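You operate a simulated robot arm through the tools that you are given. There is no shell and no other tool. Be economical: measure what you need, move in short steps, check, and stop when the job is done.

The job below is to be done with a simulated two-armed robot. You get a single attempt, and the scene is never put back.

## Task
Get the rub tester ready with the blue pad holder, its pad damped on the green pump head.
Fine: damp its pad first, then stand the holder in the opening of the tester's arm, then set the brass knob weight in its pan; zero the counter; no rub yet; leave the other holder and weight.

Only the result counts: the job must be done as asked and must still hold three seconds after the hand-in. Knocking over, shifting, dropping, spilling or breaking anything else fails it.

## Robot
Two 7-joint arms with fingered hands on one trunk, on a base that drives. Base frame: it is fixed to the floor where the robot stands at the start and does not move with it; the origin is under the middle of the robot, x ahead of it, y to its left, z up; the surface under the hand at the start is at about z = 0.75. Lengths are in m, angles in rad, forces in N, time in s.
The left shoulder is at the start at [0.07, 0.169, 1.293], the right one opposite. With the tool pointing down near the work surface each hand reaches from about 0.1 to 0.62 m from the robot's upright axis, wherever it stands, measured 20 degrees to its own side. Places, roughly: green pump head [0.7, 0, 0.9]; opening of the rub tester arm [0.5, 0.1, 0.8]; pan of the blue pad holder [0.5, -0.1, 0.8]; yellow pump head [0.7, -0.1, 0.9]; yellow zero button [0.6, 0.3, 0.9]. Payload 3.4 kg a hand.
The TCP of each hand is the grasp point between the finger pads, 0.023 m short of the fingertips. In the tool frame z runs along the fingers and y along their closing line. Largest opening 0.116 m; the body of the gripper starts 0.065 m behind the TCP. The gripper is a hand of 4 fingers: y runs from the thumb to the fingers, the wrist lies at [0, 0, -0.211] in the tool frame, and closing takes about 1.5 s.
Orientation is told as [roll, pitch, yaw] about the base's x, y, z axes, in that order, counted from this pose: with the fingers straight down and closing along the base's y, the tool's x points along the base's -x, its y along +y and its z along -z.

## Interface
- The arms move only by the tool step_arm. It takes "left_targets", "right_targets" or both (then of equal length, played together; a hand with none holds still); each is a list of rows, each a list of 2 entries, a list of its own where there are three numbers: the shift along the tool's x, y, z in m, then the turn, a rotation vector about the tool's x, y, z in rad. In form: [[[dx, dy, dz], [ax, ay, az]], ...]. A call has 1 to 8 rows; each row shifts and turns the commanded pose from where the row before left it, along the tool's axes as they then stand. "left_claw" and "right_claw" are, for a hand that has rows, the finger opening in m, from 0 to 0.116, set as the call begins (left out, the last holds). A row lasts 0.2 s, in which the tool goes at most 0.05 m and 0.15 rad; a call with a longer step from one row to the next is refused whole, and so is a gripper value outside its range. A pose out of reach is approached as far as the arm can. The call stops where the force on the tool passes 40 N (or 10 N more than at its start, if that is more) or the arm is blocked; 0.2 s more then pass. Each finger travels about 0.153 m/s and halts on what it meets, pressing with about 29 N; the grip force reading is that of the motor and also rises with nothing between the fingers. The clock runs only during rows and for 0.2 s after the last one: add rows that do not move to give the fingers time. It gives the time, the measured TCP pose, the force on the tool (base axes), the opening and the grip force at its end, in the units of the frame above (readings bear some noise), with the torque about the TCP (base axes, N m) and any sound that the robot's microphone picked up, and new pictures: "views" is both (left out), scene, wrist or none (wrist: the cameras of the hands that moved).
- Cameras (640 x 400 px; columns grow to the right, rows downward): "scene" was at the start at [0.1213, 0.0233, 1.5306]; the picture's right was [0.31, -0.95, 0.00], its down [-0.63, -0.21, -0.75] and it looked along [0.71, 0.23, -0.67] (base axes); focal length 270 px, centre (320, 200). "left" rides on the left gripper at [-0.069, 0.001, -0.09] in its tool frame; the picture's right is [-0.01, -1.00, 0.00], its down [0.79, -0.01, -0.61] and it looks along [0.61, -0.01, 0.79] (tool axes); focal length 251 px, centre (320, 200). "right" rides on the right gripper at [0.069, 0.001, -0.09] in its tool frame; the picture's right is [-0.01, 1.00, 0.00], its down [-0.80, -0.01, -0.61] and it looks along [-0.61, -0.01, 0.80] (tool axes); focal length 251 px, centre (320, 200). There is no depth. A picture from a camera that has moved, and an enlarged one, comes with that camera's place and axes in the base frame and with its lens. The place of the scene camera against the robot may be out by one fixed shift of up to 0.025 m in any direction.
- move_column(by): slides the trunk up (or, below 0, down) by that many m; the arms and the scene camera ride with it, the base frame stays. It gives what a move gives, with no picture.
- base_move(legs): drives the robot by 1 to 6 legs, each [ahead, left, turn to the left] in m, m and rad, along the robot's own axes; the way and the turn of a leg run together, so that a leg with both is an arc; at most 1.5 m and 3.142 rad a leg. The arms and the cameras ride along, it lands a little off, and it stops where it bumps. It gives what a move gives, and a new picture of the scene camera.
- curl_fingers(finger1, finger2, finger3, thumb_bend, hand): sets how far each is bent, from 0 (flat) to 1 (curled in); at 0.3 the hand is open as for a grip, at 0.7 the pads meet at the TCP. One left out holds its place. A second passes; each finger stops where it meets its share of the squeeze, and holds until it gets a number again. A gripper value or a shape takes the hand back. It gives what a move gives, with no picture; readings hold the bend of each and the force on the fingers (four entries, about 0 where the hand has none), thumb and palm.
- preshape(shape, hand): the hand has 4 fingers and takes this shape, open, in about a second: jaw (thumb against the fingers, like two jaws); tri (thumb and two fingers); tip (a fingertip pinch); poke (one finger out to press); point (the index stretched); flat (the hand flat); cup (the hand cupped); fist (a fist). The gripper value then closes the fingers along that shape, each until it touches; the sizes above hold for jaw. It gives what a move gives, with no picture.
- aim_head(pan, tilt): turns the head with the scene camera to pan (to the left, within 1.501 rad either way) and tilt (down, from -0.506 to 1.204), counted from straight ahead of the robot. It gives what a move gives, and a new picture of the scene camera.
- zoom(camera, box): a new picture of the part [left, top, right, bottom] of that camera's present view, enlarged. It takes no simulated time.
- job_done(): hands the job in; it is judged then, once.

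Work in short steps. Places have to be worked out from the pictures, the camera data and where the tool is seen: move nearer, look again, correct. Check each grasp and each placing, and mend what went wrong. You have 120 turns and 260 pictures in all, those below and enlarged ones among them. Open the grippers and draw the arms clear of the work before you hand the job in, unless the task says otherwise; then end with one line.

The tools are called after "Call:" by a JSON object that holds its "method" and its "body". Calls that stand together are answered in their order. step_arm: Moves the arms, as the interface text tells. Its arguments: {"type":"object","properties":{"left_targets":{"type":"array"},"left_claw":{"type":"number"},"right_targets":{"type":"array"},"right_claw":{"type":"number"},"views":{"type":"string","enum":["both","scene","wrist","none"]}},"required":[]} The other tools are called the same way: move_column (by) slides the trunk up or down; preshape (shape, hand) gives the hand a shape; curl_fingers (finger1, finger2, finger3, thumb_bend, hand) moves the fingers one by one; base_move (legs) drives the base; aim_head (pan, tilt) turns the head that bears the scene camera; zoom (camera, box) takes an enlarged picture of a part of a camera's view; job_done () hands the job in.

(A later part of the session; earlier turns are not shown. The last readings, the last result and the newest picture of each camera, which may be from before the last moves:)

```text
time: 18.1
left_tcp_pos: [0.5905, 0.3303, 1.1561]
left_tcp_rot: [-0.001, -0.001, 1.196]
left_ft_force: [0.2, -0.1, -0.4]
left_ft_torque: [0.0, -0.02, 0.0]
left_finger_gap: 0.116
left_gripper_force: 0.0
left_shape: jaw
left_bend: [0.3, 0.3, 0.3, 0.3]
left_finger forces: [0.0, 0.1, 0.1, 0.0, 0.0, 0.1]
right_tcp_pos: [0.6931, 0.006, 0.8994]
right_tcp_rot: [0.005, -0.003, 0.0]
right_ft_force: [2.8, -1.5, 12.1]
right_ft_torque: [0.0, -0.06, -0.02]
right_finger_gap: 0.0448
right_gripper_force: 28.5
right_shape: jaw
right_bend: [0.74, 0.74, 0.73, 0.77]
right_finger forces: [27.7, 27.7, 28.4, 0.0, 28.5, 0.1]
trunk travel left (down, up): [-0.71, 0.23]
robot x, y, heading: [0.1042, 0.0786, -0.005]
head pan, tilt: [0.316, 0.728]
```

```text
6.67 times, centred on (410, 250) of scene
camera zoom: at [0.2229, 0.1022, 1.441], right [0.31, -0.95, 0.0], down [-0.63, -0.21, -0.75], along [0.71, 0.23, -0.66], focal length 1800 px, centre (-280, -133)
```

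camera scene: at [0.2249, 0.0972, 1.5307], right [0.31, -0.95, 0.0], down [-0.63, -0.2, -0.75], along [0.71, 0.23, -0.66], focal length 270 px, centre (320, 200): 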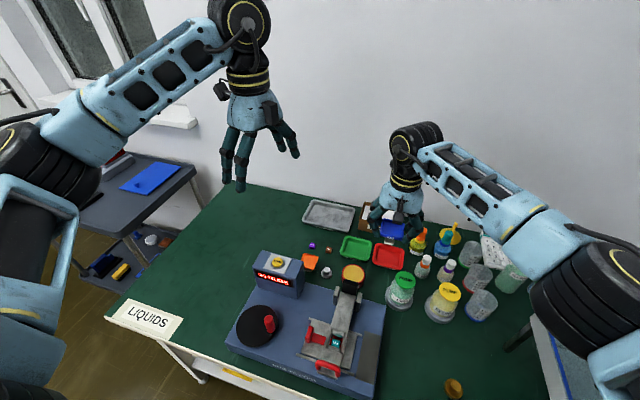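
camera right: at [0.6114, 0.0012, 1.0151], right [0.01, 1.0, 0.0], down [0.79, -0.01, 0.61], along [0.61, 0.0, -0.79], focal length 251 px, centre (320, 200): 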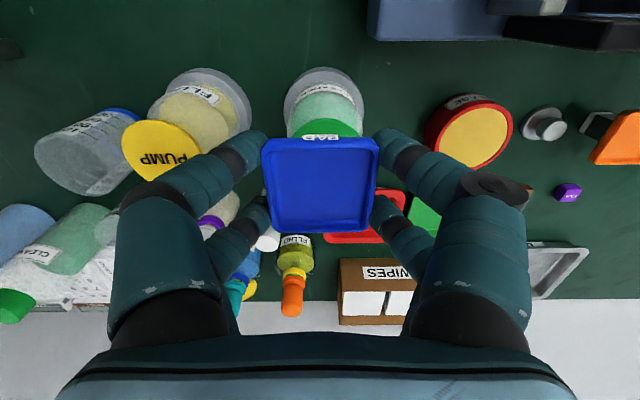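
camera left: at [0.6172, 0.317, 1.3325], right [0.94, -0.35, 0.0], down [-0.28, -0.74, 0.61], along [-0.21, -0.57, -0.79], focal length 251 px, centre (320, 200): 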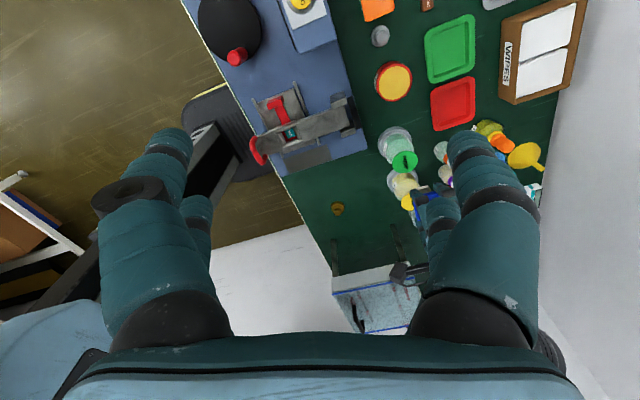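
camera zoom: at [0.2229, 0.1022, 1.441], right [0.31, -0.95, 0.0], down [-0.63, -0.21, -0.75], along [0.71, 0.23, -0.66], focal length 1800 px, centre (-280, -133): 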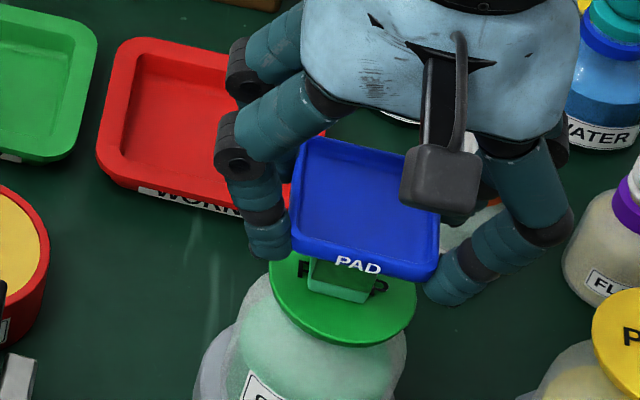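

The pad has turned green-tinted under 12 N of pressure. I lift and check its colour.

Call:
{"method": "step_arm", "body": {"right_targets": [[[0, 0, -0.01], [0, 0, 0]], [[0, 0, -0.03], [0, 0, 0]], [[0, 0, -0.04], [0, 0, 0]]], "views": "none"}}

Call:
{"method": "zoom", "body": {"camera": "scene", "box": [370, 190, 450, 260]}}

Call:
{"method": "zoom", "body": {"camera": "right", "box": [200, 60, 440, 240]}}

```text
time: 18.9
left_tcp_pos: [0.592, 0.3306, 1.1532]
left_tcp_rot: [0.0, -0.001, 1.198]
left_ft_force: [0.2, 0.1, -0.1]
left_ft_torque: [0.02, 0.03, 0.0]
left_finger_gap: 0.116
left_gripper_force: 0.1
left_shape: jaw
left_bend: [0.3, 0.3, 0.3, 0.3]
left_finger forces: [0.1, 0.0, 0.0, 0.0, 0.0, 0.0]
right_tcp_pos: [0.6934, 0.0103, 0.9795]
right_tcp_rot: [0.004, 0.0, 0.0]
right_ft_force: [0.6, -0.2, -1.6]
right_ft_torque: [0.01, 0.04, -0.01]
right_finger_gap: 0.0446
right_gripper_force: 29.0
right_shape: jaw
right_bend: [0.73, 0.74, 0.73, 0.77]
right_finger forces: [27.5, 27.6, 27.5, 0.0, 27.5, 0.0]
trunk travel left (down, up): [-0.71, 0.23]
robot x, y, heading: [0.1011, 0.0792, -0.003]
head pan, tilt: [0.316, 0.728]
```

```text
5.71 times, centred on (410, 225) of scene
camera zoom: at [0.2244, 0.1028, 1.4406], right [0.31, -0.95, 0.0], down [-0.63, -0.21, -0.75], along [0.71, 0.23, -0.67], focal length 1542 px, centre (-194, 57)
```

zoom: 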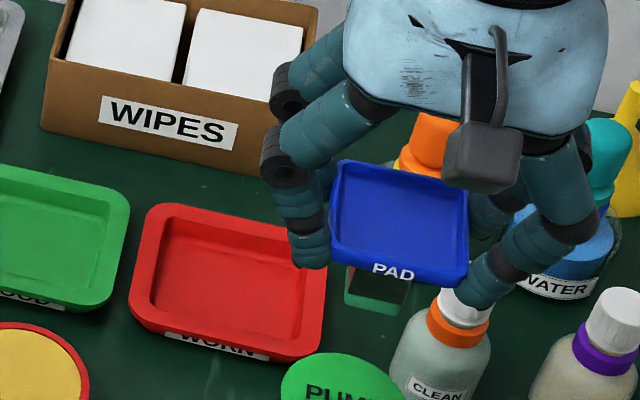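

```text
2.22 times, centred on (320, 150) of right
camera zoom: at [0.6263, 0.0113, 1.0698], right [0.01, 1.0, 0.0], down [0.8, -0.01, 0.61], along [0.61, 0.0, -0.8], focal length 559 px, centre (320, 311)
```

zoom: 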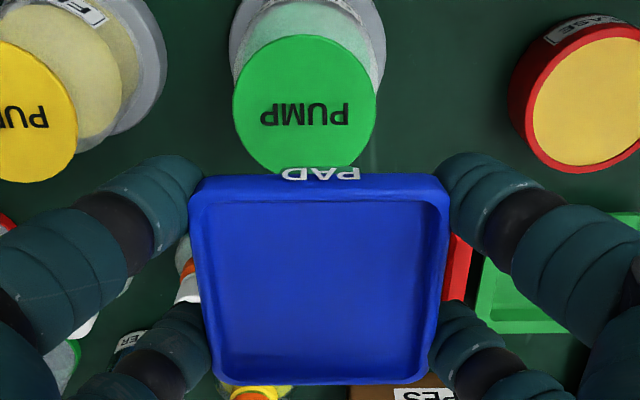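

The pad is now damp green. I travel to above the tester opening at about z=1.02, which also gives a wrist view of the opening.

Call:
{"method": "step_arm", "body": {"right_targets": [[[0.02, 0, -0.04], [0, 0, 0]], [[0.04, 0.02, 0], [0, 0, 0]], [[0.04, 0.025, 0], [0, 0, 0]], [[0.04, 0.025, 0], [0, 0, 0]], [[0.04, 0.025, 0], [0, 0, 0]], [[0.04, 0.025, 0], [0, 0, 0]], [[0, 0, 0], [0, 0, 0]]], "views": "both"}}

Call:
{"method": "zoom", "body": {"camera": "right", "box": [220, 0, 420, 140]}}

```text
time: 20.5
left_tcp_pos: [0.5926, 0.3305, 1.1541]
left_tcp_rot: [0.0, 0.002, 1.198]
left_ft_force: [-0.3, 0.1, -0.6]
left_ft_torque: [0.0, -0.02, -0.04]
left_finger_gap: 0.1157
left_gripper_force: 0.1
left_shape: jaw
left_bend: [0.3, 0.3, 0.3, 0.3]
left_finger forces: [0.1, 0.0, 0.0, 0.0, 0.0, 0.0]
right_tcp_pos: [0.4916, 0.1268, 1.0159]
right_tcp_rot: [0.008, 0.002, 0.004]
right_ft_force: [0.3, -0.6, -0.9]
right_ft_torque: [0.03, 0.05, -0.01]
right_finger_gap: 0.0446
right_gripper_force: 29.1
right_shape: jaw
right_bend: [0.74, 0.74, 0.73, 0.77]
right_finger forces: [26.4, 26.5, 26.4, 0.0, 26.5, 0.0]
right hand out of reach, approached as far as the arm can: row 6
trunk travel left (down, up): [-0.71, 0.23]
robot x, y, heading: [0.1054, 0.0771, -0.001]
head pan, tilt: [0.316, 0.728]
camera scene: at [0.2251, 0.1013, 1.4406], right [0.31, -0.95, 0.0], down [-0.63, -0.2, -0.75], along [0.71, 0.23, -0.67], focal length 270 px, centre (320, 200)
camera right: at [0.4243, 0.1268, 1.105], right [0.01, 1.0, 0.01], down [0.8, -0.01, 0.61], along [0.61, 0.0, -0.8], focal length 251 px, centre (320, 200)
```

scene: 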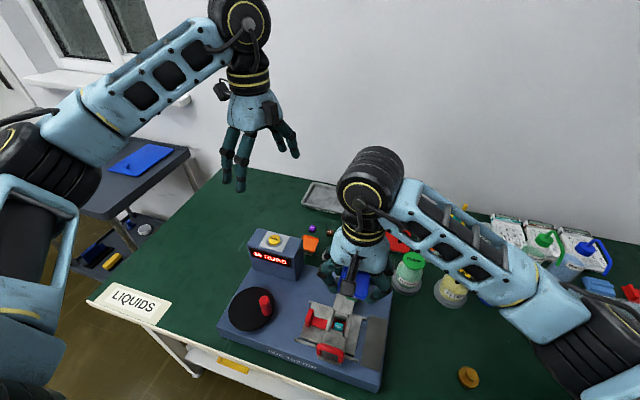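
right: 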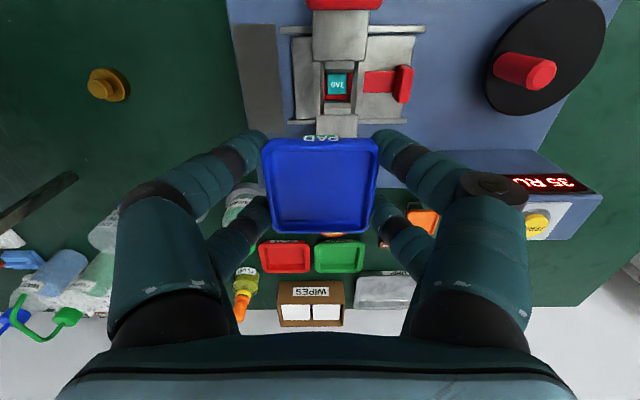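

```text
2.86 times, centred on (320, 70) of right
camera zoom: at [0.4243, 0.1268, 1.105], right [0.01, 1.0, 0.01], down [0.8, -0.01, 0.61], along [0.61, 0.0, -0.8], focal length 718 px, centre (320, 571)
```

zoom: 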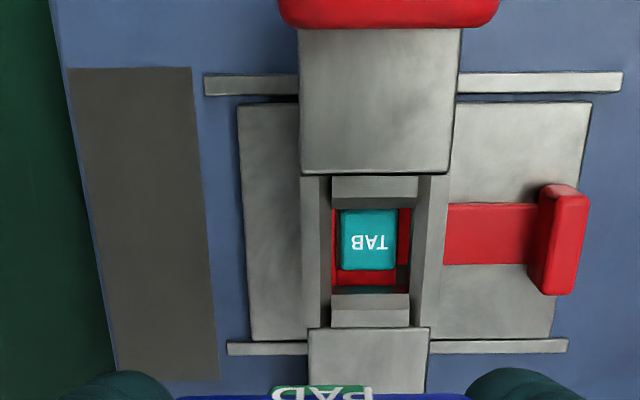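

The opening is centred at about (0.487, 0.1455), with the collar top near z≈0.84 and yaw ≈ 0. I lower to about 0.94 and look again before fine alignment.

Call:
{"method": "step_arm", "body": {"right_targets": [[[0, 0.009, 0.03], [0, 0, 0]], [[0, 0.008, 0.03], [0, 0, 0]], [[0, 0, 0.012], [0, 0, 0]]], "views": "none"}}

Call:
{"method": "zoom", "body": {"camera": "left", "box": [210, 60, 370, 160]}}

Call:
{"method": "zoom", "body": {"camera": "scene", "box": [290, 260, 390, 360]}}

Call:
{"method": "zoom", "body": {"camera": "right", "box": [200, 0, 440, 160]}}

```text
time: 21.3
left_tcp_pos: [0.5927, 0.3313, 1.1533]
left_tcp_rot: [-0.001, 0.001, 1.197]
left_ft_force: [0.0, 0.2, 0.7]
left_ft_torque: [0.02, 0.02, -0.02]
left_finger_gap: 0.1159
left_gripper_force: 0.1
left_shape: jaw
left_bend: [0.3, 0.3, 0.3, 0.3]
left_finger forces: [0.0, 0.1, 0.0, 0.1, 0.0, 0.1]
right_tcp_pos: [0.492, 0.1441, 0.9421]
right_tcp_rot: [0.004, -0.001, 0.0]
right_ft_force: [-0.2, -0.4, -0.5]
right_ft_torque: [-0.02, -0.03, 0.01]
right_finger_gap: 0.0441
right_gripper_force: 28.9
right_shape: jaw
right_bend: [0.74, 0.74, 0.73, 0.77]
right_finger forces: [26.3, 26.5, 26.2, 0.0, 26.5, 0.0]
trunk travel left (down, up): [-0.71, 0.23]
robot x, y, heading: [0.1048, 0.0781, -0.002]
head pan, tilt: [0.316, 0.728]
```

```text
4.00 times, centred on (290, 110) of left
camera zoom: at [0.6175, 0.3943, 1.243], right [0.93, -0.36, 0.0], down [-0.28, -0.74, 0.61], along [-0.22, -0.57, -0.79], focal length 1006 px, centre (440, 560)
```

zoom: 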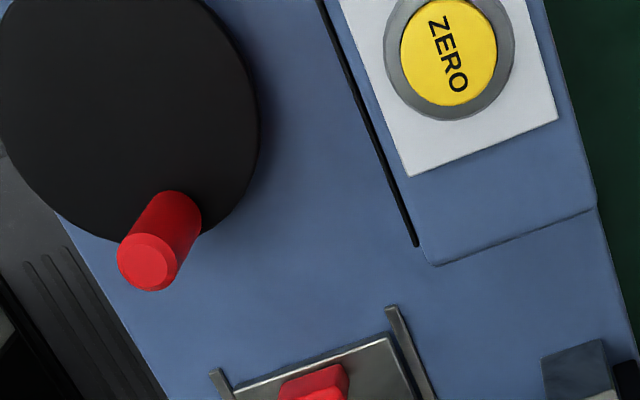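

```text
4.00 times, centred on (340, 310) of scene
camera zoom: at [0.2249, 0.1025, 1.4406], right [0.31, -0.95, 0.0], down [-0.63, -0.21, -0.75], along [0.71, 0.23, -0.67], focal length 1080 px, centre (240, -240)
```

zoom: 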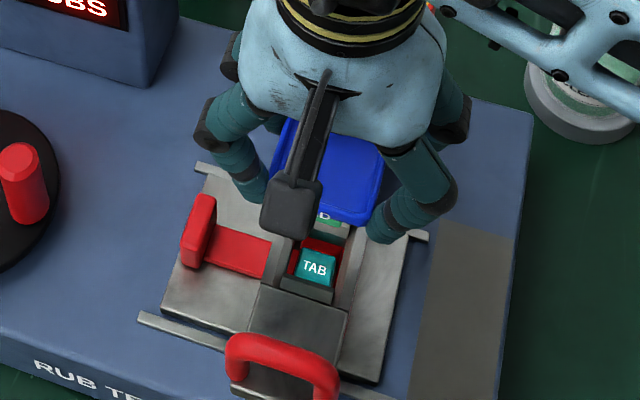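

```text
2.50 times, centred on (320, 80) of right
camera zoom: at [0.4241, 0.1452, 1.0322], right [0.01, 1.0, 0.0], down [0.79, -0.01, 0.61], along [0.61, 0.0, -0.79], focal length 629 px, centre (320, 500)
```

zoom: 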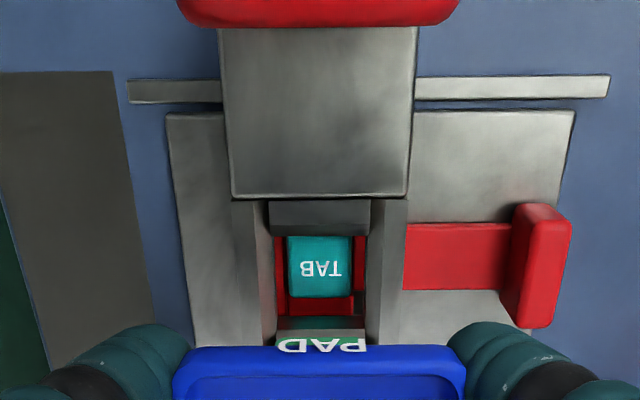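

Lateral alignment looks good. For the fore-aft alignment I use the left camera, where the opening should appear near (304,187).

Call:
{"method": "zoom", "body": {"camera": "left", "box": [230, 130, 390, 230]}}

```text
4.00 times, centred on (310, 180) of left
camera zoom: at [0.6175, 0.3943, 1.243], right [0.93, -0.36, 0.0], down [-0.28, -0.74, 0.61], along [-0.22, -0.57, -0.79], focal length 1006 px, centre (360, 280)
```

zoom: 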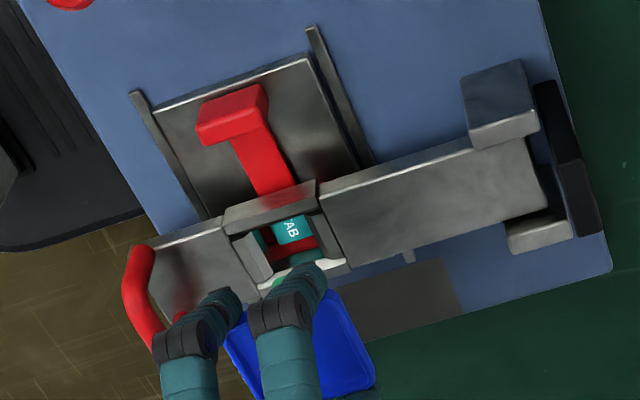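

Triangulating the TAB label from both cameras gives (0.4845, 0.1455, ~0.84), directly under the opening. I shift the hand back 7.5 mm and look again.

Call:
{"method": "step_arm", "body": {"right_targets": [[[0.0075, 0.001, 0.005], [0, 0, 0]], [[0, 0, 0], [0, 0, 0]]], "views": "none"}}

Call:
{"method": "zoom", "body": {"camera": "left", "box": [250, 160, 346, 220]}}

Call:
{"method": "zoom", "body": {"camera": "right", "box": [240, 60, 400, 160]}}

Call:
{"method": "zoom", "body": {"camera": "scene", "box": [310, 290, 374, 354]}}

```text
time: 21.9
left_tcp_pos: [0.5931, 0.3306, 1.1539]
left_tcp_rot: [-0.001, 0.0, 1.197]
left_ft_force: [-0.5, 0.0, 0.4]
left_ft_torque: [0.01, 0.02, -0.02]
left_finger_gap: 0.1161
left_gripper_force: 0.1
left_shape: jaw
left_bend: [0.3, 0.3, 0.3, 0.3]
left_finger forces: [0.0, 0.1, 0.1, 0.0, 0.1, 0.1]
right_tcp_pos: [0.4844, 0.1446, 0.9384]
right_tcp_rot: [0.002, 0.002, -0.001]
right_ft_force: [0.8, 1.1, -0.9]
right_ft_torque: [0.01, 0.01, 0.03]
right_finger_gap: 0.0444
right_gripper_force: 29.1
right_shape: jaw
right_bend: [0.74, 0.74, 0.73, 0.77]
right_finger forces: [26.3, 26.4, 26.3, 0.0, 26.5, 0.0]
trunk travel left (down, up): [-0.71, 0.23]
robot x, y, heading: [0.1036, 0.0796, 0.0]
head pan, tilt: [0.316, 0.728]
```

```text
6.67 times, centred on (298, 190) of left
camera zoom: at [0.6176, 0.3943, 1.2429], right [0.93, -0.36, 0.0], down [-0.28, -0.74, 0.61], along [-0.22, -0.57, -0.79], focal length 1676 px, centre (467, 267)
```

zoom: 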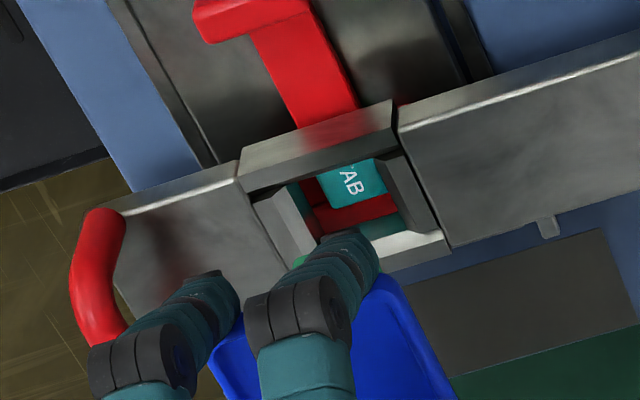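

```text
4.00 times, centred on (320, 110) of right
camera zoom: at [0.4161, 0.1465, 1.0269], right [0.01, 1.0, 0.0], down [0.8, -0.01, 0.61], along [0.61, 0.0, -0.8], focal length 1006 px, centre (320, 560)
```

zoom: 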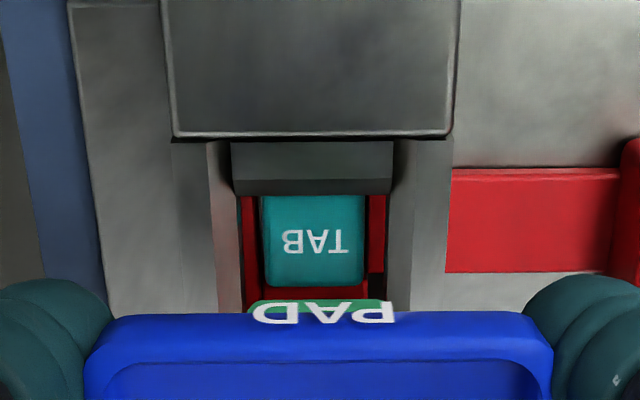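

```text
6.25 times, centred on (342, 322) of scene
camera zoom: at [0.225, 0.1025, 1.4406], right [0.31, -0.95, 0.0], down [-0.63, -0.21, -0.75], along [0.71, 0.23, -0.67], focal length 1687 px, centre (182, -562)
```

zoom: 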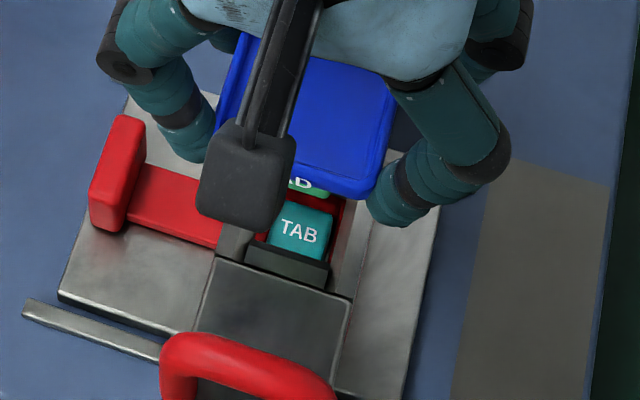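

Laterally the pad and opening match. I lower 18 mm in small steps and check forces and images.

Call:
{"method": "step_arm", "body": {"right_targets": [[[0, 0, 0.006], [0, 0, 0]], [[0, 0, 0.006], [0, 0, 0]], [[0, 0, 0.006], [0, 0, 0]]], "views": "none"}}

Call:
{"method": "zoom", "body": {"camera": "left", "box": [250, 160, 346, 220]}}

Call:
{"method": "zoom", "body": {"camera": "right", "box": [240, 60, 400, 160]}}

Call:
{"method": "zoom", "body": {"camera": "scene", "box": [310, 290, 374, 354]}}

```text
time: 22.7
left_tcp_pos: [0.5917, 0.3308, 1.1539]
left_tcp_rot: [0.0, 0.0, 1.197]
left_ft_force: [0.2, -0.2, 0.0]
left_ft_torque: [-0.02, -0.02, -0.02]
left_finger_gap: 0.116
left_gripper_force: 0.1
left_shape: jaw
left_bend: [0.3, 0.3, 0.3, 0.3]
left_finger forces: [0.1, 0.0, 0.0, 0.0, 0.1, 0.0]
right_tcp_pos: [0.4842, 0.145, 0.9174]
right_tcp_rot: [0.006, 0.0, 0.003]
right_ft_force: [0.5, 0.1, -1.1]
right_ft_torque: [-0.01, -0.01, 0.05]
right_finger_gap: 0.0445
right_gripper_force: 29.4
right_shape: jaw
right_bend: [0.74, 0.74, 0.73, 0.77]
right_finger forces: [26.2, 26.5, 26.3, 0.0, 26.4, 0.0]
trunk travel left (down, up): [-0.71, 0.23]
robot x, y, heading: [0.1038, 0.0815, -0.001]
head pan, tilt: [0.316, 0.728]
```

```text
6.67 times, centred on (298, 190) of left
camera zoom: at [0.6175, 0.3943, 1.2429], right [0.93, -0.36, 0.0], down [-0.28, -0.74, 0.61], along [-0.22, -0.57, -0.79], focal length 1676 px, centre (467, 267)
```

zoom: 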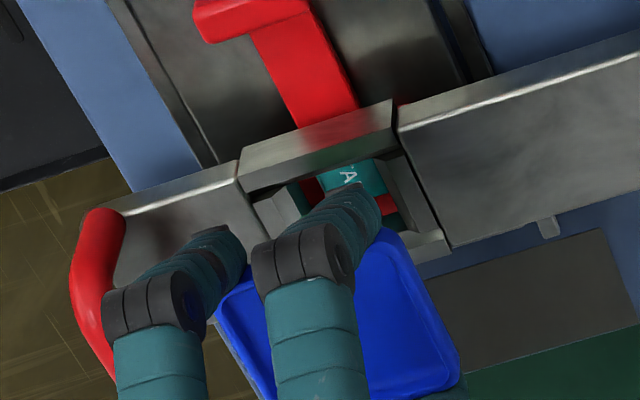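

```text
4.00 times, centred on (320, 110) of right
camera zoom: at [0.4159, 0.1468, 1.0083], right [0.01, 1.0, 0.0], down [0.8, -0.01, 0.61], along [0.61, 0.0, -0.8], focal length 1006 px, centre (320, 560)
```

zoom: 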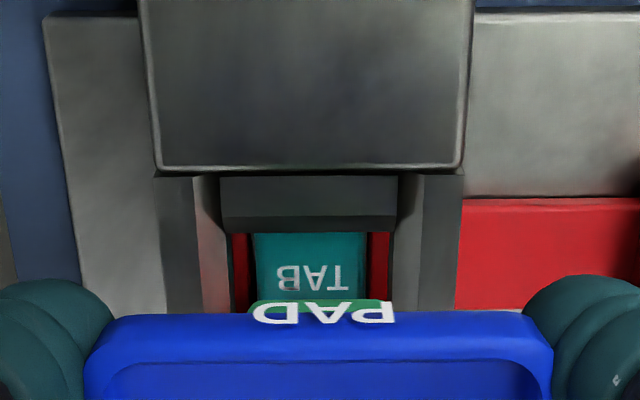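

```text
6.25 times, centred on (342, 322) of scene
camera zoom: at [0.225, 0.1025, 1.4406], right [0.31, -0.95, 0.0], down [-0.63, -0.21, -0.75], along [0.71, 0.23, -0.67], focal length 1687 px, centre (182, -562)
```

zoom: 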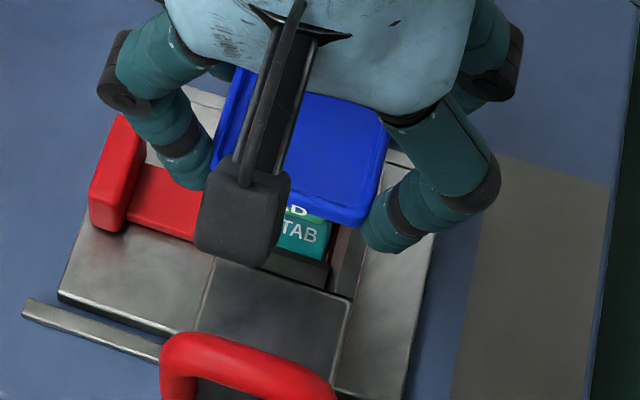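

The pad's front edge is consistent with lying inside the opening's fore-aft bounds. I shift 1 mm forward and continue down gently, watching forces.

Call:
{"method": "step_arm", "body": {"right_targets": [[[-0.001, 0, 0.005], [0, 0, 0]], [[0, 0, 0.005], [0, 0, 0]], [[0, 0, 0.003], [0, 0, 0]]], "views": "none"}}

Call:
{"method": "zoom", "body": {"camera": "left", "box": [250, 160, 346, 220]}}

Call:
{"method": "zoom", "body": {"camera": "right", "box": [240, 60, 400, 160]}}

```text
time: 23.5
left_tcp_pos: [0.5929, 0.3306, 1.1527]
left_tcp_rot: [0.0, 0.002, 1.198]
left_ft_force: [-0.3, 0.1, -0.1]
left_ft_torque: [0.0, -0.03, 0.03]
left_finger_gap: 0.116
left_gripper_force: 0.0
left_shape: jaw
left_bend: [0.3, 0.3, 0.3, 0.3]
left_finger forces: [0.0, 0.0, 0.0, 0.0, 0.1, 0.0]
right_tcp_pos: [0.4853, 0.1472, 0.9053]
right_tcp_rot: [0.004, 0.003, -0.001]
right_ft_force: [-0.5, 0.3, -0.8]
right_ft_torque: [-0.01, 0.02, -0.03]
right_finger_gap: 0.0447
right_gripper_force: 28.8
right_shape: jaw
right_bend: [0.74, 0.74, 0.73, 0.77]
right_finger forces: [26.4, 26.4, 26.2, 0.0, 26.4, 0.1]
trunk travel left (down, up): [-0.71, 0.23]
robot x, y, heading: [0.1031, 0.0764, 0.002]
head pan, tilt: [0.316, 0.728]
```

```text
6.67 times, centred on (298, 190) of left
camera zoom: at [0.6175, 0.3943, 1.2429], right [0.93, -0.36, 0.0], down [-0.28, -0.74, 0.61], along [-0.22, -0.57, -0.79], focal length 1676 px, centre (467, 267)
```

zoom: 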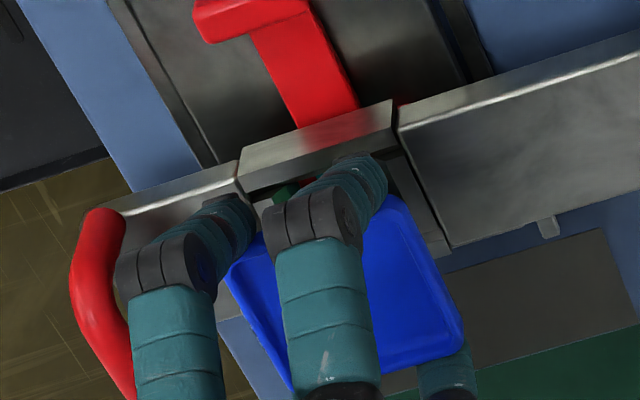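

```text
4.00 times, centred on (320, 110) of right
camera zoom: at [0.4172, 0.1471, 0.9949], right [0.01, 1.0, 0.0], down [0.8, -0.01, 0.61], along [0.61, 0.0, -0.8], focal length 1006 px, centre (320, 560)
```

zoom: 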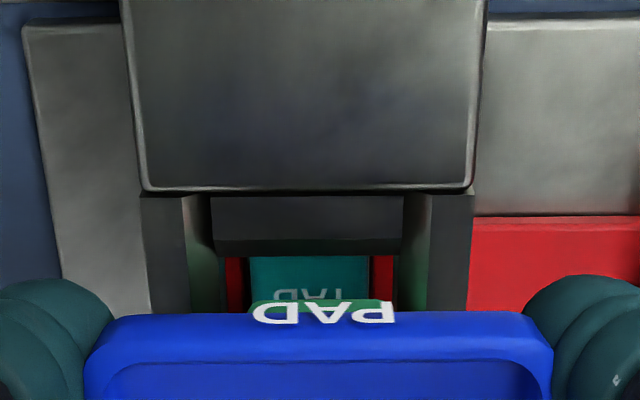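

The opening's near edge shows at row 255 and the pad front at row 300. A 3.5 mm shift back and 1 mm to −y centres better, then I go further down.

Call:
{"method": "step_arm", "body": {"right_targets": [[[0.0035, -0.001, 0], [0, 0, 0]], [[0, 0, 0.005], [0, 0, 0]]], "views": "none"}}

Call:
{"method": "zoom", "body": {"camera": "right", "box": [240, 60, 400, 160]}}

Call:
{"method": "zoom", "body": {"camera": "scene", "box": [310, 290, 374, 354]}}

```text
time: 24.1
left_tcp_pos: [0.592, 0.3302, 1.1541]
left_tcp_rot: [-0.001, -0.001, 1.197]
left_ft_force: [0.5, 0.1, 0.4]
left_ft_torque: [0.01, -0.01, -0.02]
left_finger_gap: 0.116
left_gripper_force: 0.1
left_shape: jaw
left_bend: [0.3, 0.3, 0.3, 0.3]
left_finger forces: [0.0, 0.0, 0.0, 0.0, 0.0, 0.0]
right_tcp_pos: [0.4817, 0.1462, 0.9]
right_tcp_rot: [0.004, 0.001, 0.0]
right_ft_force: [-0.5, 0.5, -1.3]
right_ft_torque: [-0.02, 0.01, 0.0]
right_finger_gap: 0.0444
right_gripper_force: 29.5
right_shape: jaw
right_bend: [0.74, 0.74, 0.73, 0.77]
right_finger forces: [26.2, 26.3, 26.3, 0.1, 26.5, 0.0]
trunk travel left (down, up): [-0.71, 0.23]
robot x, y, heading: [0.1016, 0.0805, 0.001]
head pan, tilt: [0.316, 0.728]
```

```text
4.00 times, centred on (320, 110) of right
camera zoom: at [0.4142, 0.1464, 0.9903], right [0.01, 1.0, 0.0], down [0.8, -0.01, 0.61], along [0.61, 0.0, -0.8], focal length 1006 px, centre (320, 560)
```

zoom: 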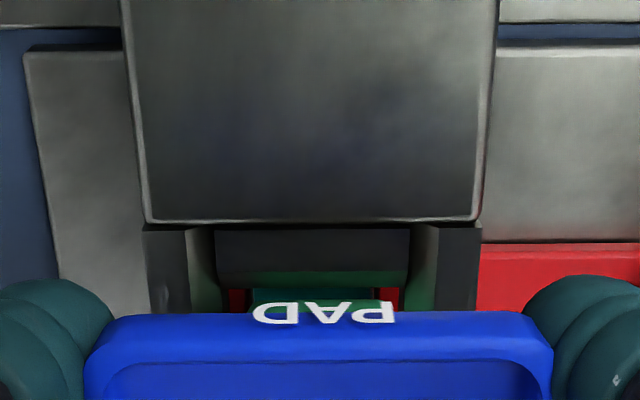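

```text
6.25 times, centred on (342, 322) of scene
camera zoom: at [0.2251, 0.1025, 1.4406], right [0.31, -0.95, 0.0], down [-0.63, -0.21, -0.75], along [0.71, 0.23, -0.67], focal length 1687 px, centre (182, -562)
```

zoom: 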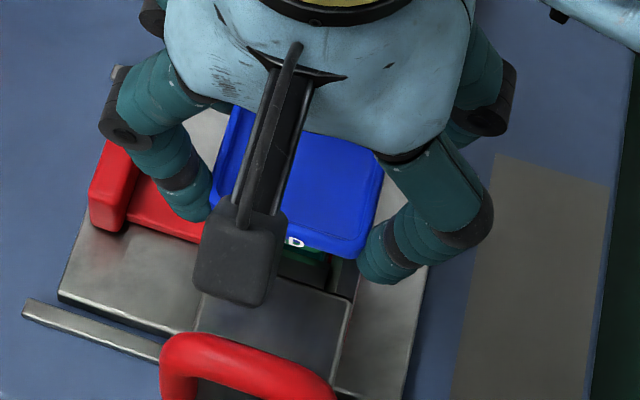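

Now only about 2 mm remain at the front edge. I shift 1.5 mm forward and continue down.

Call:
{"method": "step_arm", "body": {"right_targets": [[[-0.0015, 0, 0], [0, 0, 0]], [[0, 0, 0.004], [0, 0, 0]], [[0, 0, 0.003], [0, 0, 0]]], "views": "none"}}

Call:
{"method": "zoom", "body": {"camera": "right", "box": [240, 60, 400, 160]}}

Call:
{"method": "zoom", "body": {"camera": "left", "box": [250, 160, 346, 220]}}

```text
time: 24.9
left_tcp_pos: [0.5921, 0.3297, 1.1546]
left_tcp_rot: [0.001, 0.001, 1.198]
left_ft_force: [-0.8, 0.1, -0.4]
left_ft_torque: [0.01, -0.01, 0.01]
left_finger_gap: 0.116
left_gripper_force: 0.1
left_shape: jaw
left_bend: [0.3, 0.3, 0.3, 0.3]
left_finger forces: [0.1, 0.0, 0.1, 0.1, 0.1, 0.0]
right_tcp_pos: [0.4811, 0.1453, 0.8936]
right_tcp_rot: [0.002, -0.001, -0.001]
right_ft_force: [-0.2, 0.5, -1.2]
right_ft_torque: [0.0, 0.01, -0.01]
right_finger_gap: 0.0442
right_gripper_force: 28.6
right_shape: jaw
right_bend: [0.74, 0.74, 0.73, 0.77]
right_finger forces: [26.3, 26.4, 26.3, 0.0, 26.6, 0.1]
trunk travel left (down, up): [-0.71, 0.23]
robot x, y, heading: [0.1047, 0.0789, -0.003]
head pan, tilt: [0.316, 0.728]
```

```text
4.00 times, centred on (320, 110) of right
camera zoom: at [0.4146, 0.146, 0.9831], right [0.01, 1.0, 0.0], down [0.8, -0.01, 0.61], along [0.61, 0.0, -0.8], focal length 1006 px, centre (320, 560)
```

zoom: 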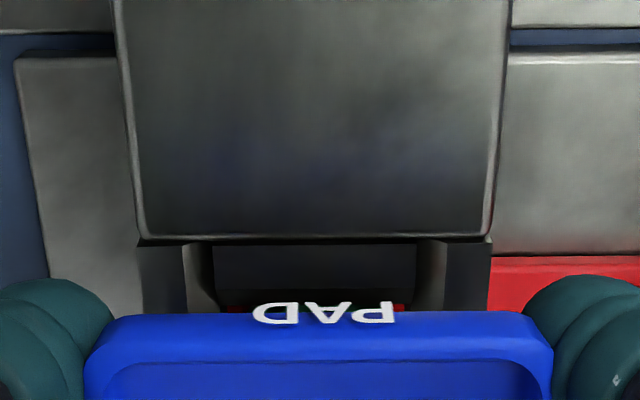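

```text
6.67 times, centred on (298, 190) of left
camera zoom: at [0.6175, 0.3943, 1.2429], right [0.93, -0.36, 0.0], down [-0.28, -0.74, 0.61], along [-0.22, -0.57, -0.79], focal length 1676 px, centre (467, 267)
```

zoom: 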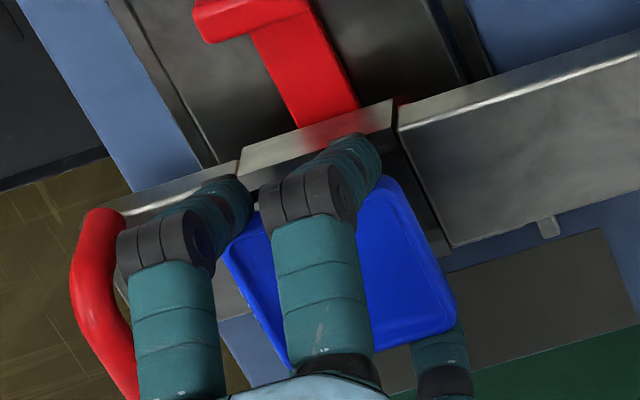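

The pad has gone below the front edge without force, so it has entered. I continue down slowly.

Call:
{"method": "step_arm", "body": {"right_targets": [[[0, 0, 0.004], [0, 0, 0]], [[0, 0, 0.003], [0, 0, 0]]], "views": "none"}}

Call:
{"method": "zoom", "body": {"camera": "right", "box": [240, 60, 400, 160]}}

Call:
{"method": "zoom", "body": {"camera": "left", "box": [250, 160, 346, 220]}}

```text
time: 25.5
left_tcp_pos: [0.5907, 0.3294, 1.1546]
left_tcp_rot: [0.001, 0.0, 1.199]
left_ft_force: [0.3, 0.3, -0.2]
left_ft_torque: [-0.01, -0.03, -0.04]
left_finger_gap: 0.1159
left_gripper_force: 0.1
left_shape: jaw
left_bend: [0.3, 0.3, 0.3, 0.3]
left_finger forces: [0.0, 0.0, 0.0, 0.1, 0.1, 0.0]
right_tcp_pos: [0.4825, 0.1456, 0.8871]
right_tcp_rot: [0.006, -0.001, -0.001]
right_ft_force: [1.0, -0.9, 5.3]
right_ft_torque: [0.04, -0.03, 0.03]
right_finger_gap: 0.0444
right_gripper_force: 29.2
right_shape: jaw
right_bend: [0.74, 0.74, 0.73, 0.77]
right_finger forces: [26.6, 26.7, 26.9, 0.0, 26.8, 0.0]
trunk travel left (down, up): [-0.71, 0.23]
robot x, y, heading: [0.1034, 0.0749, 0.0]
head pan, tilt: [0.316, 0.728]
```

```text
4.00 times, centred on (320, 110) of right
camera zoom: at [0.4149, 0.146, 0.9773], right [0.01, 1.0, 0.0], down [0.79, -0.01, 0.61], along [0.61, 0.0, -0.79], focal length 1006 px, centre (320, 560)
```

zoom: 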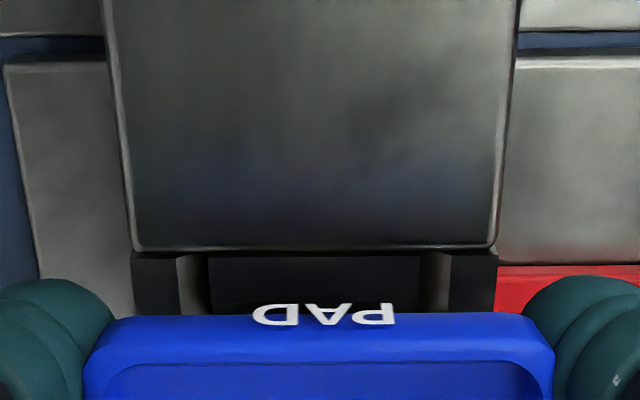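

```text
6.67 times, centred on (298, 190) of left
camera zoom: at [0.6166, 0.3939, 1.2436], right [0.93, -0.36, 0.0], down [-0.28, -0.74, 0.61], along [-0.22, -0.57, -0.79], focal length 1676 px, centre (467, 267)
```

zoom: 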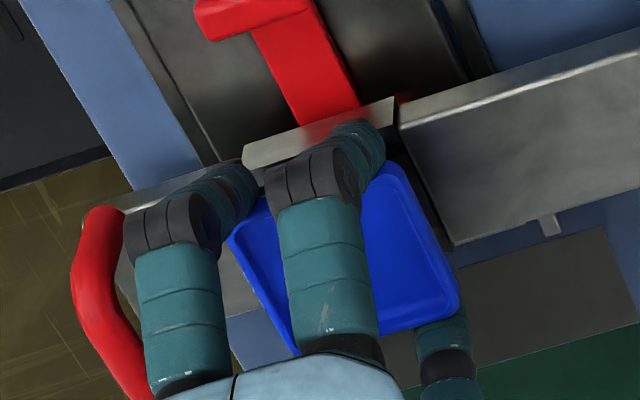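

Contact is about 6 N at pad height ≈0.832. I look from the scene camera to judge whether it stands on the TAB.

Call:
{"method": "zoom", "body": {"camera": "scene", "box": [320, 300, 370, 350]}}

Call:
{"method": "step_arm", "body": {"right_targets": [[[0, 0, -0.002], [0, 0, 0]], [[0, 0.003, 0], [0, 0, 0]], [[0, 0.003, 0], [0, 0, 0]]], "views": "none"}}

```text
8.00 times, centred on (345, 325) of scene
camera zoom: at [0.2239, 0.1021, 1.4408], right [0.31, -0.95, 0.0], down [-0.63, -0.21, -0.75], along [0.71, 0.23, -0.67], focal length 2160 px, centre (120, -800)
```

zoom: 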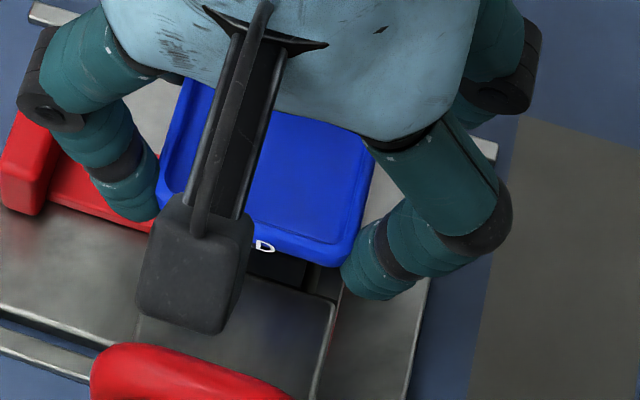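

```text
time: 26.3
left_tcp_pos: [0.5924, 0.3285, 1.1532]
left_tcp_rot: [0.0, -0.002, 1.197]
left_ft_force: [-0.1, 1.2, 0.8]
left_ft_torque: [0.03, -0.01, 0.02]
left_finger_gap: 0.116
left_gripper_force: 0.0
left_shape: jaw
left_bend: [0.3, 0.3, 0.3, 0.3]
left_finger forces: [0.0, 0.0, 0.1, 0.0, 0.0, 0.1]
right_tcp_pos: [0.4825, 0.1474, 0.8889]
right_tcp_rot: [0.004, 0.002, -0.002]
right_ft_force: [-0.8, -8.5, -2.2]
right_ft_torque: [-0.34, -0.02, 0.02]
right_finger_gap: 0.0445
right_gripper_force: 29.4
right_shape: jaw
right_bend: [0.74, 0.74, 0.73, 0.77]
right_finger forces: [26.0, 26.0, 30.0, 0.1, 30.4, 0.0]
trunk travel left (down, up): [-0.71, 0.23]
robot x, y, heading: [0.1036, 0.0777, -0.002]
head pan, tilt: [0.316, 0.728]
```

Lateral push reacted 4 cm below the TCP, so the leg is inside the opening. I recentre in y and probe fore-aft the same way.

Call:
{"method": "step_arm", "body": {"right_targets": [[[0, -0.003, 0], [0, 0, 0]], [[0, -0.003, 0], [0, 0, 0]], [[-0.003, 0, 0], [0, 0, 0]], [[-0.003, 0, 0], [0, 0, 0]]], "views": "none"}}

```text
time: 27.3
left_tcp_pos: [0.5886, 0.3312, 1.1557]
left_tcp_rot: [-0.002, 0.001, 1.196]
left_ft_force: [-0.3, 0.3, -0.5]
left_ft_torque: [0.0, 0.02, 0.02]
left_finger_gap: 0.1159
left_gripper_force: 0.1
left_shape: jaw
left_bend: [0.3, 0.3, 0.3, 0.3]
left_finger forces: [0.1, 0.0, 0.1, 0.1, 0.0, 0.0]
right_tcp_pos: [0.4858, 0.1449, 0.8894]
right_tcp_rot: [0.004, 0.001, 0.001]
right_ft_force: [-11.4, -1.5, -0.8]
right_ft_torque: [-0.04, 0.44, -0.02]
right_finger_gap: 0.0443
right_gripper_force: 28.7
right_shape: jaw
right_bend: [0.74, 0.73, 0.73, 0.77]
right_finger forces: [28.6, 27.5, 28.1, 0.0, 28.4, 0.0]
trunk travel left (down, up): [-0.71, 0.23]
robot x, y, heading: [0.1013, 0.0797, 0.004]
head pan, tilt: [0.316, 0.728]
```

The leg is contained both ways. I recentre, lower back into light contact, then open the fingers.

Call:
{"method": "step_arm", "body": {"right_targets": [[[0.0045, 0.0005, 0], [0, 0, 0]], [[0, 0, 0.0015], [0, 0, 0]], [[0, 0, 0], [0, 0, 0]]], "views": "none"}}

Call:
{"method": "step_arm", "body": {"right_targets": [[[0, 0, 0], [0, 0, 0]], [[0, 0, 0], [0, 0, 0]], [[0, 0, 0], [0, 0, 0]]], "right_claw": 0.075, "views": "wrist"}}

```text
time: 28.1
left_tcp_pos: [0.5917, 0.3315, 1.1547]
left_tcp_rot: [0.001, 0.001, 1.198]
left_ft_force: [-0.3, 0.1, 0.4]
left_ft_torque: [-0.03, 0.03, 0.0]
left_finger_gap: 0.116
left_gripper_force: 0.1
left_shape: jaw
left_bend: [0.3, 0.3, 0.3, 0.3]
left_finger forces: [0.1, 0.0, 0.0, 0.0, 0.0, 0.0]
right_tcp_pos: [0.4838, 0.1441, 0.8868]
right_tcp_rot: [0.004, 0.001, 0.0]
right_ft_force: [-0.5, 0.1, 6.0]
right_ft_torque: [0.04, 0.0, 0.01]
right_finger_gap: 0.0443
right_gripper_force: 28.7
right_shape: jaw
right_bend: [0.73, 0.74, 0.73, 0.77]
right_finger forces: [28.7, 28.2, 28.4, 0.0, 28.4, 0.0]
trunk travel left (down, up): [-0.71, 0.23]
robot x, y, heading: [0.1033, 0.075, 0.001]
head pan, tilt: [0.316, 0.728]
```

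```text
time: 28.9
left_tcp_pos: [0.5916, 0.3306, 1.155]
left_tcp_rot: [-0.001, -0.001, 1.197]
left_ft_force: [0.5, 0.1, 0.2]
left_ft_torque: [0.03, 0.03, -0.01]
left_finger_gap: 0.1158
left_gripper_force: 0.1
left_shape: jaw
left_bend: [0.3, 0.3, 0.3, 0.3]
left_finger forces: [0.1, 0.0, 0.0, 0.1, 0.1, 0.1]
right_tcp_pos: [0.4845, 0.1449, 0.8867]
right_tcp_rot: [0.003, -0.001, 0.001]
right_ft_force: [0.1, 0.1, 0.1]
right_ft_torque: [-0.01, 0.02, -0.03]
right_finger_gap: 0.0743
right_gripper_force: 0.0
right_shape: jaw
right_bend: [0.7, 0.7, 0.7, 0.7]
right_finger forces: [0.0, 0.0, 0.0, 0.1, 0.0, 0.0]
trunk travel left (down, up): [-0.71, 0.23]
robot x, y, heading: [0.103, 0.0765, -0.0]
head pan, tilt: [0.316, 0.728]
camera right: at [0.4165, 0.146, 0.9766], right [0.01, 1.0, 0.0], down [0.8, -0.01, 0.61], along [0.61, 0.0, -0.8], focal length 251 px, centre (320, 200)
```

right: 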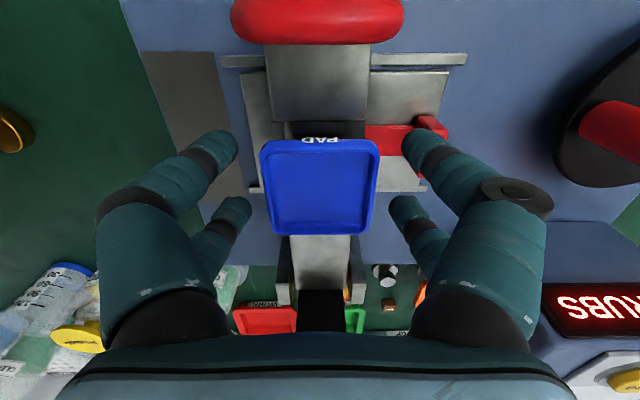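

Released and standing. I raise the hand and view the result.

Call:
{"method": "step_arm", "body": {"right_targets": [[[0, 0, -0.03], [0, 0, 0]], [[0, 0, -0.04], [0, 0, 0]], [[0, 0, -0.03], [0, 0, 0]]], "views": "wrist"}}

Call:
{"method": "zoom", "body": {"camera": "left", "box": [250, 160, 346, 220]}}

Call:
{"method": "zoom", "body": {"camera": "scene", "box": [310, 290, 374, 354]}}

```text
time: 29.7
left_tcp_pos: [0.5918, 0.3308, 1.1536]
left_tcp_rot: [0.0, 0.0, 1.198]
left_ft_force: [0.6, -0.1, 0.7]
left_ft_torque: [0.0, -0.01, -0.03]
left_finger_gap: 0.116
left_gripper_force: 0.0
left_shape: jaw
left_bend: [0.3, 0.3, 0.3, 0.3]
left_finger forces: [0.0, 0.0, 0.0, 0.0, 0.0, 0.0]
right_tcp_pos: [0.484, 0.1436, 0.9893]
right_tcp_rot: [0.003, 0.0, 0.0]
right_ft_force: [-0.2, 1.0, 0.1]
right_ft_torque: [0.0, -0.01, -0.01]
right_finger_gap: 0.0748
right_gripper_force: 0.0
right_shape: jaw
right_bend: [0.7, 0.7, 0.7, 0.7]
right_finger forces: [0.1, 0.0, 0.1, 0.0, 0.1, 0.0]
trunk travel left (down, up): [-0.71, 0.23]
robot x, y, heading: [0.1012, 0.0798, -0.005]
head pan, tilt: [0.316, 0.728]
camera right: at [0.417, 0.1445, 1.0794], right [0.01, 1.0, 0.0], down [0.8, -0.01, 0.61], along [0.61, 0.0, -0.8], focal length 251 px, centre (320, 200)
```

right: 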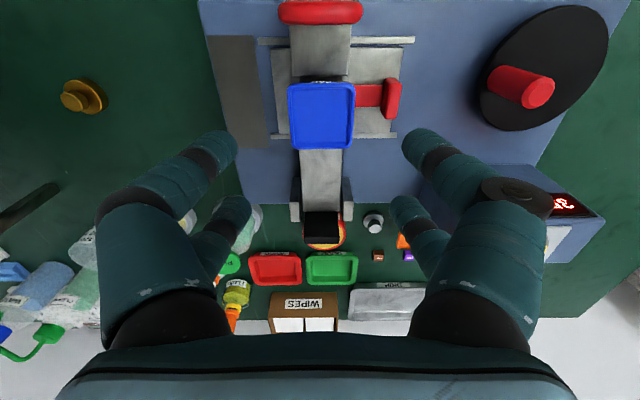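

```text
6.67 times, centred on (298, 190) of left
camera zoom: at [0.6172, 0.3945, 1.243], right [0.93, -0.36, 0.0], down [-0.28, -0.74, 0.61], along [-0.22, -0.57, -0.79], focal length 1676 px, centre (467, 267)
```

zoom: 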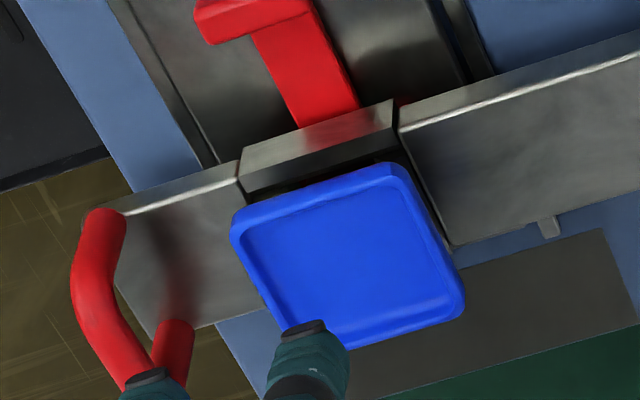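

```text
6.25 times, centred on (342, 322) of scene
camera zoom: at [0.2246, 0.1027, 1.4406], right [0.31, -0.95, 0.0], down [-0.63, -0.21, -0.75], along [0.71, 0.23, -0.67], focal length 1687 px, centre (182, -562)
```

zoom: 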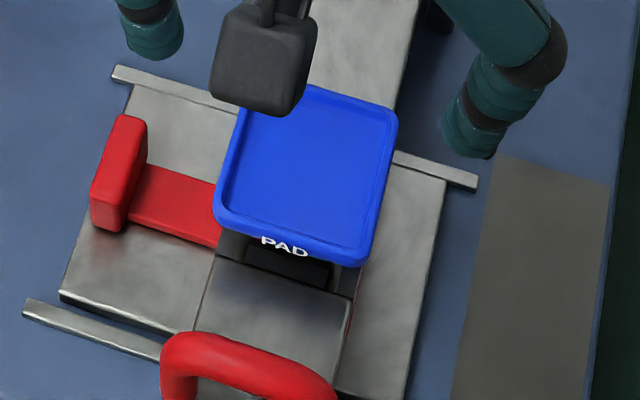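

The holder stands well. Now I move over the brass weight near (0.497, -0.136).

Call:
{"method": "step_arm", "body": {"right_targets": [[[0, -0.046, 0], [0, 0, 0]], [[0, -0.046, 0], [0, 0, 0]], [[0, -0.046, 0], [0, 0, 0]], [[0, -0.046, 0], [0, 0, 0]], [[0, -0.046, 0.01], [0, 0, 0]], [[0, -0.046, 0.015], [0, 0, 0]], [[-0.005, 0, 0.04], [0, 0, 0]], [[0, 0, 0], [0, 0, 0]]], "views": "wrist"}}

Call:
{"method": "zoom", "body": {"camera": "right", "box": [240, 70, 400, 170]}}

Call:
{"method": "zoom", "body": {"camera": "scene", "box": [430, 340, 510, 400]}}

```text
time: 31.5
left_tcp_pos: [0.5925, 0.3308, 1.1541]
left_tcp_rot: [0.001, -0.001, 1.199]
left_ft_force: [-0.4, 0.0, -0.7]
left_ft_torque: [-0.01, -0.01, -0.02]
left_finger_gap: 0.1159
left_gripper_force: 0.0
left_shape: jaw
left_bend: [0.3, 0.3, 0.3, 0.3]
left_finger forces: [0.0, 0.1, 0.1, 0.0, 0.0, 0.0]
right_tcp_pos: [0.487, -0.1303, 0.921]
right_tcp_rot: [0.005, -0.001, 0.001]
right_ft_force: [-0.6, 0.2, 0.2]
right_ft_torque: [0.01, 0.01, 0.03]
right_finger_gap: 0.0749
right_gripper_force: 0.0
right_shape: jaw
right_bend: [0.7, 0.7, 0.7, 0.7]
right_finger forces: [0.0, 0.0, 0.1, 0.0, 0.0, 0.0]
trunk travel left (down, up): [-0.71, 0.23]
robot x, y, heading: [0.1033, 0.0802, -0.005]
head pan, tilt: [0.316, 0.728]
camera right: at [0.4198, -0.1293, 1.0114], right [0.01, 1.0, 0.0], down [0.8, -0.01, 0.61], along [0.61, 0.0, -0.8], focal length 251 px, centre (320, 200)
```

right: 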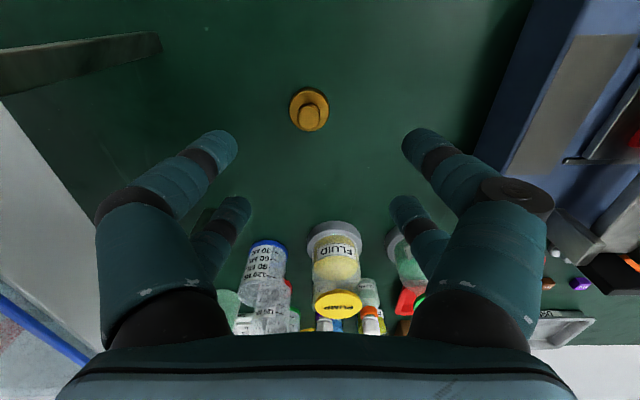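

```text
4.00 times, centred on (320, 120) of right
camera zoom: at [0.4198, -0.1293, 1.0114], right [0.01, 1.0, 0.0], down [0.8, -0.01, 0.61], along [0.61, 0.0, -0.8], focal length 1006 px, centre (320, 520)
```

zoom: 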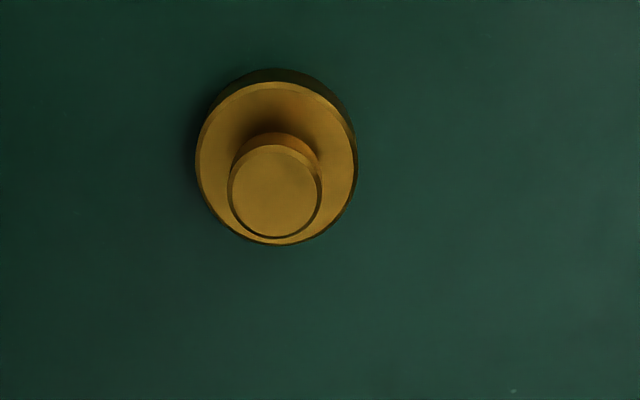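

```text
6.67 times, centred on (470, 370) of scene
camera zoom: at [0.2246, 0.1025, 1.4406], right [0.31, -0.95, 0.0], down [-0.63, -0.21, -0.75], along [0.71, 0.23, -0.67], focal length 1800 px, centre (-680, -933)
```

zoom: 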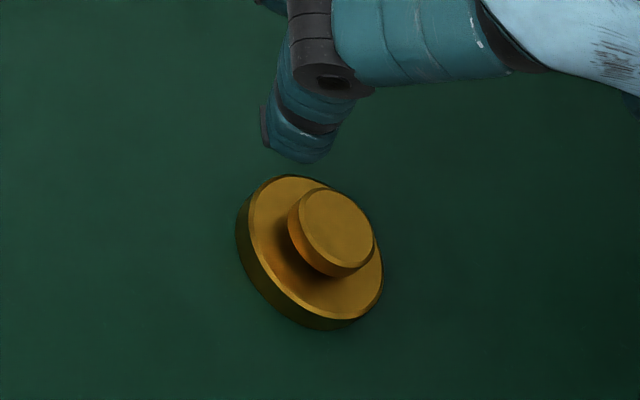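

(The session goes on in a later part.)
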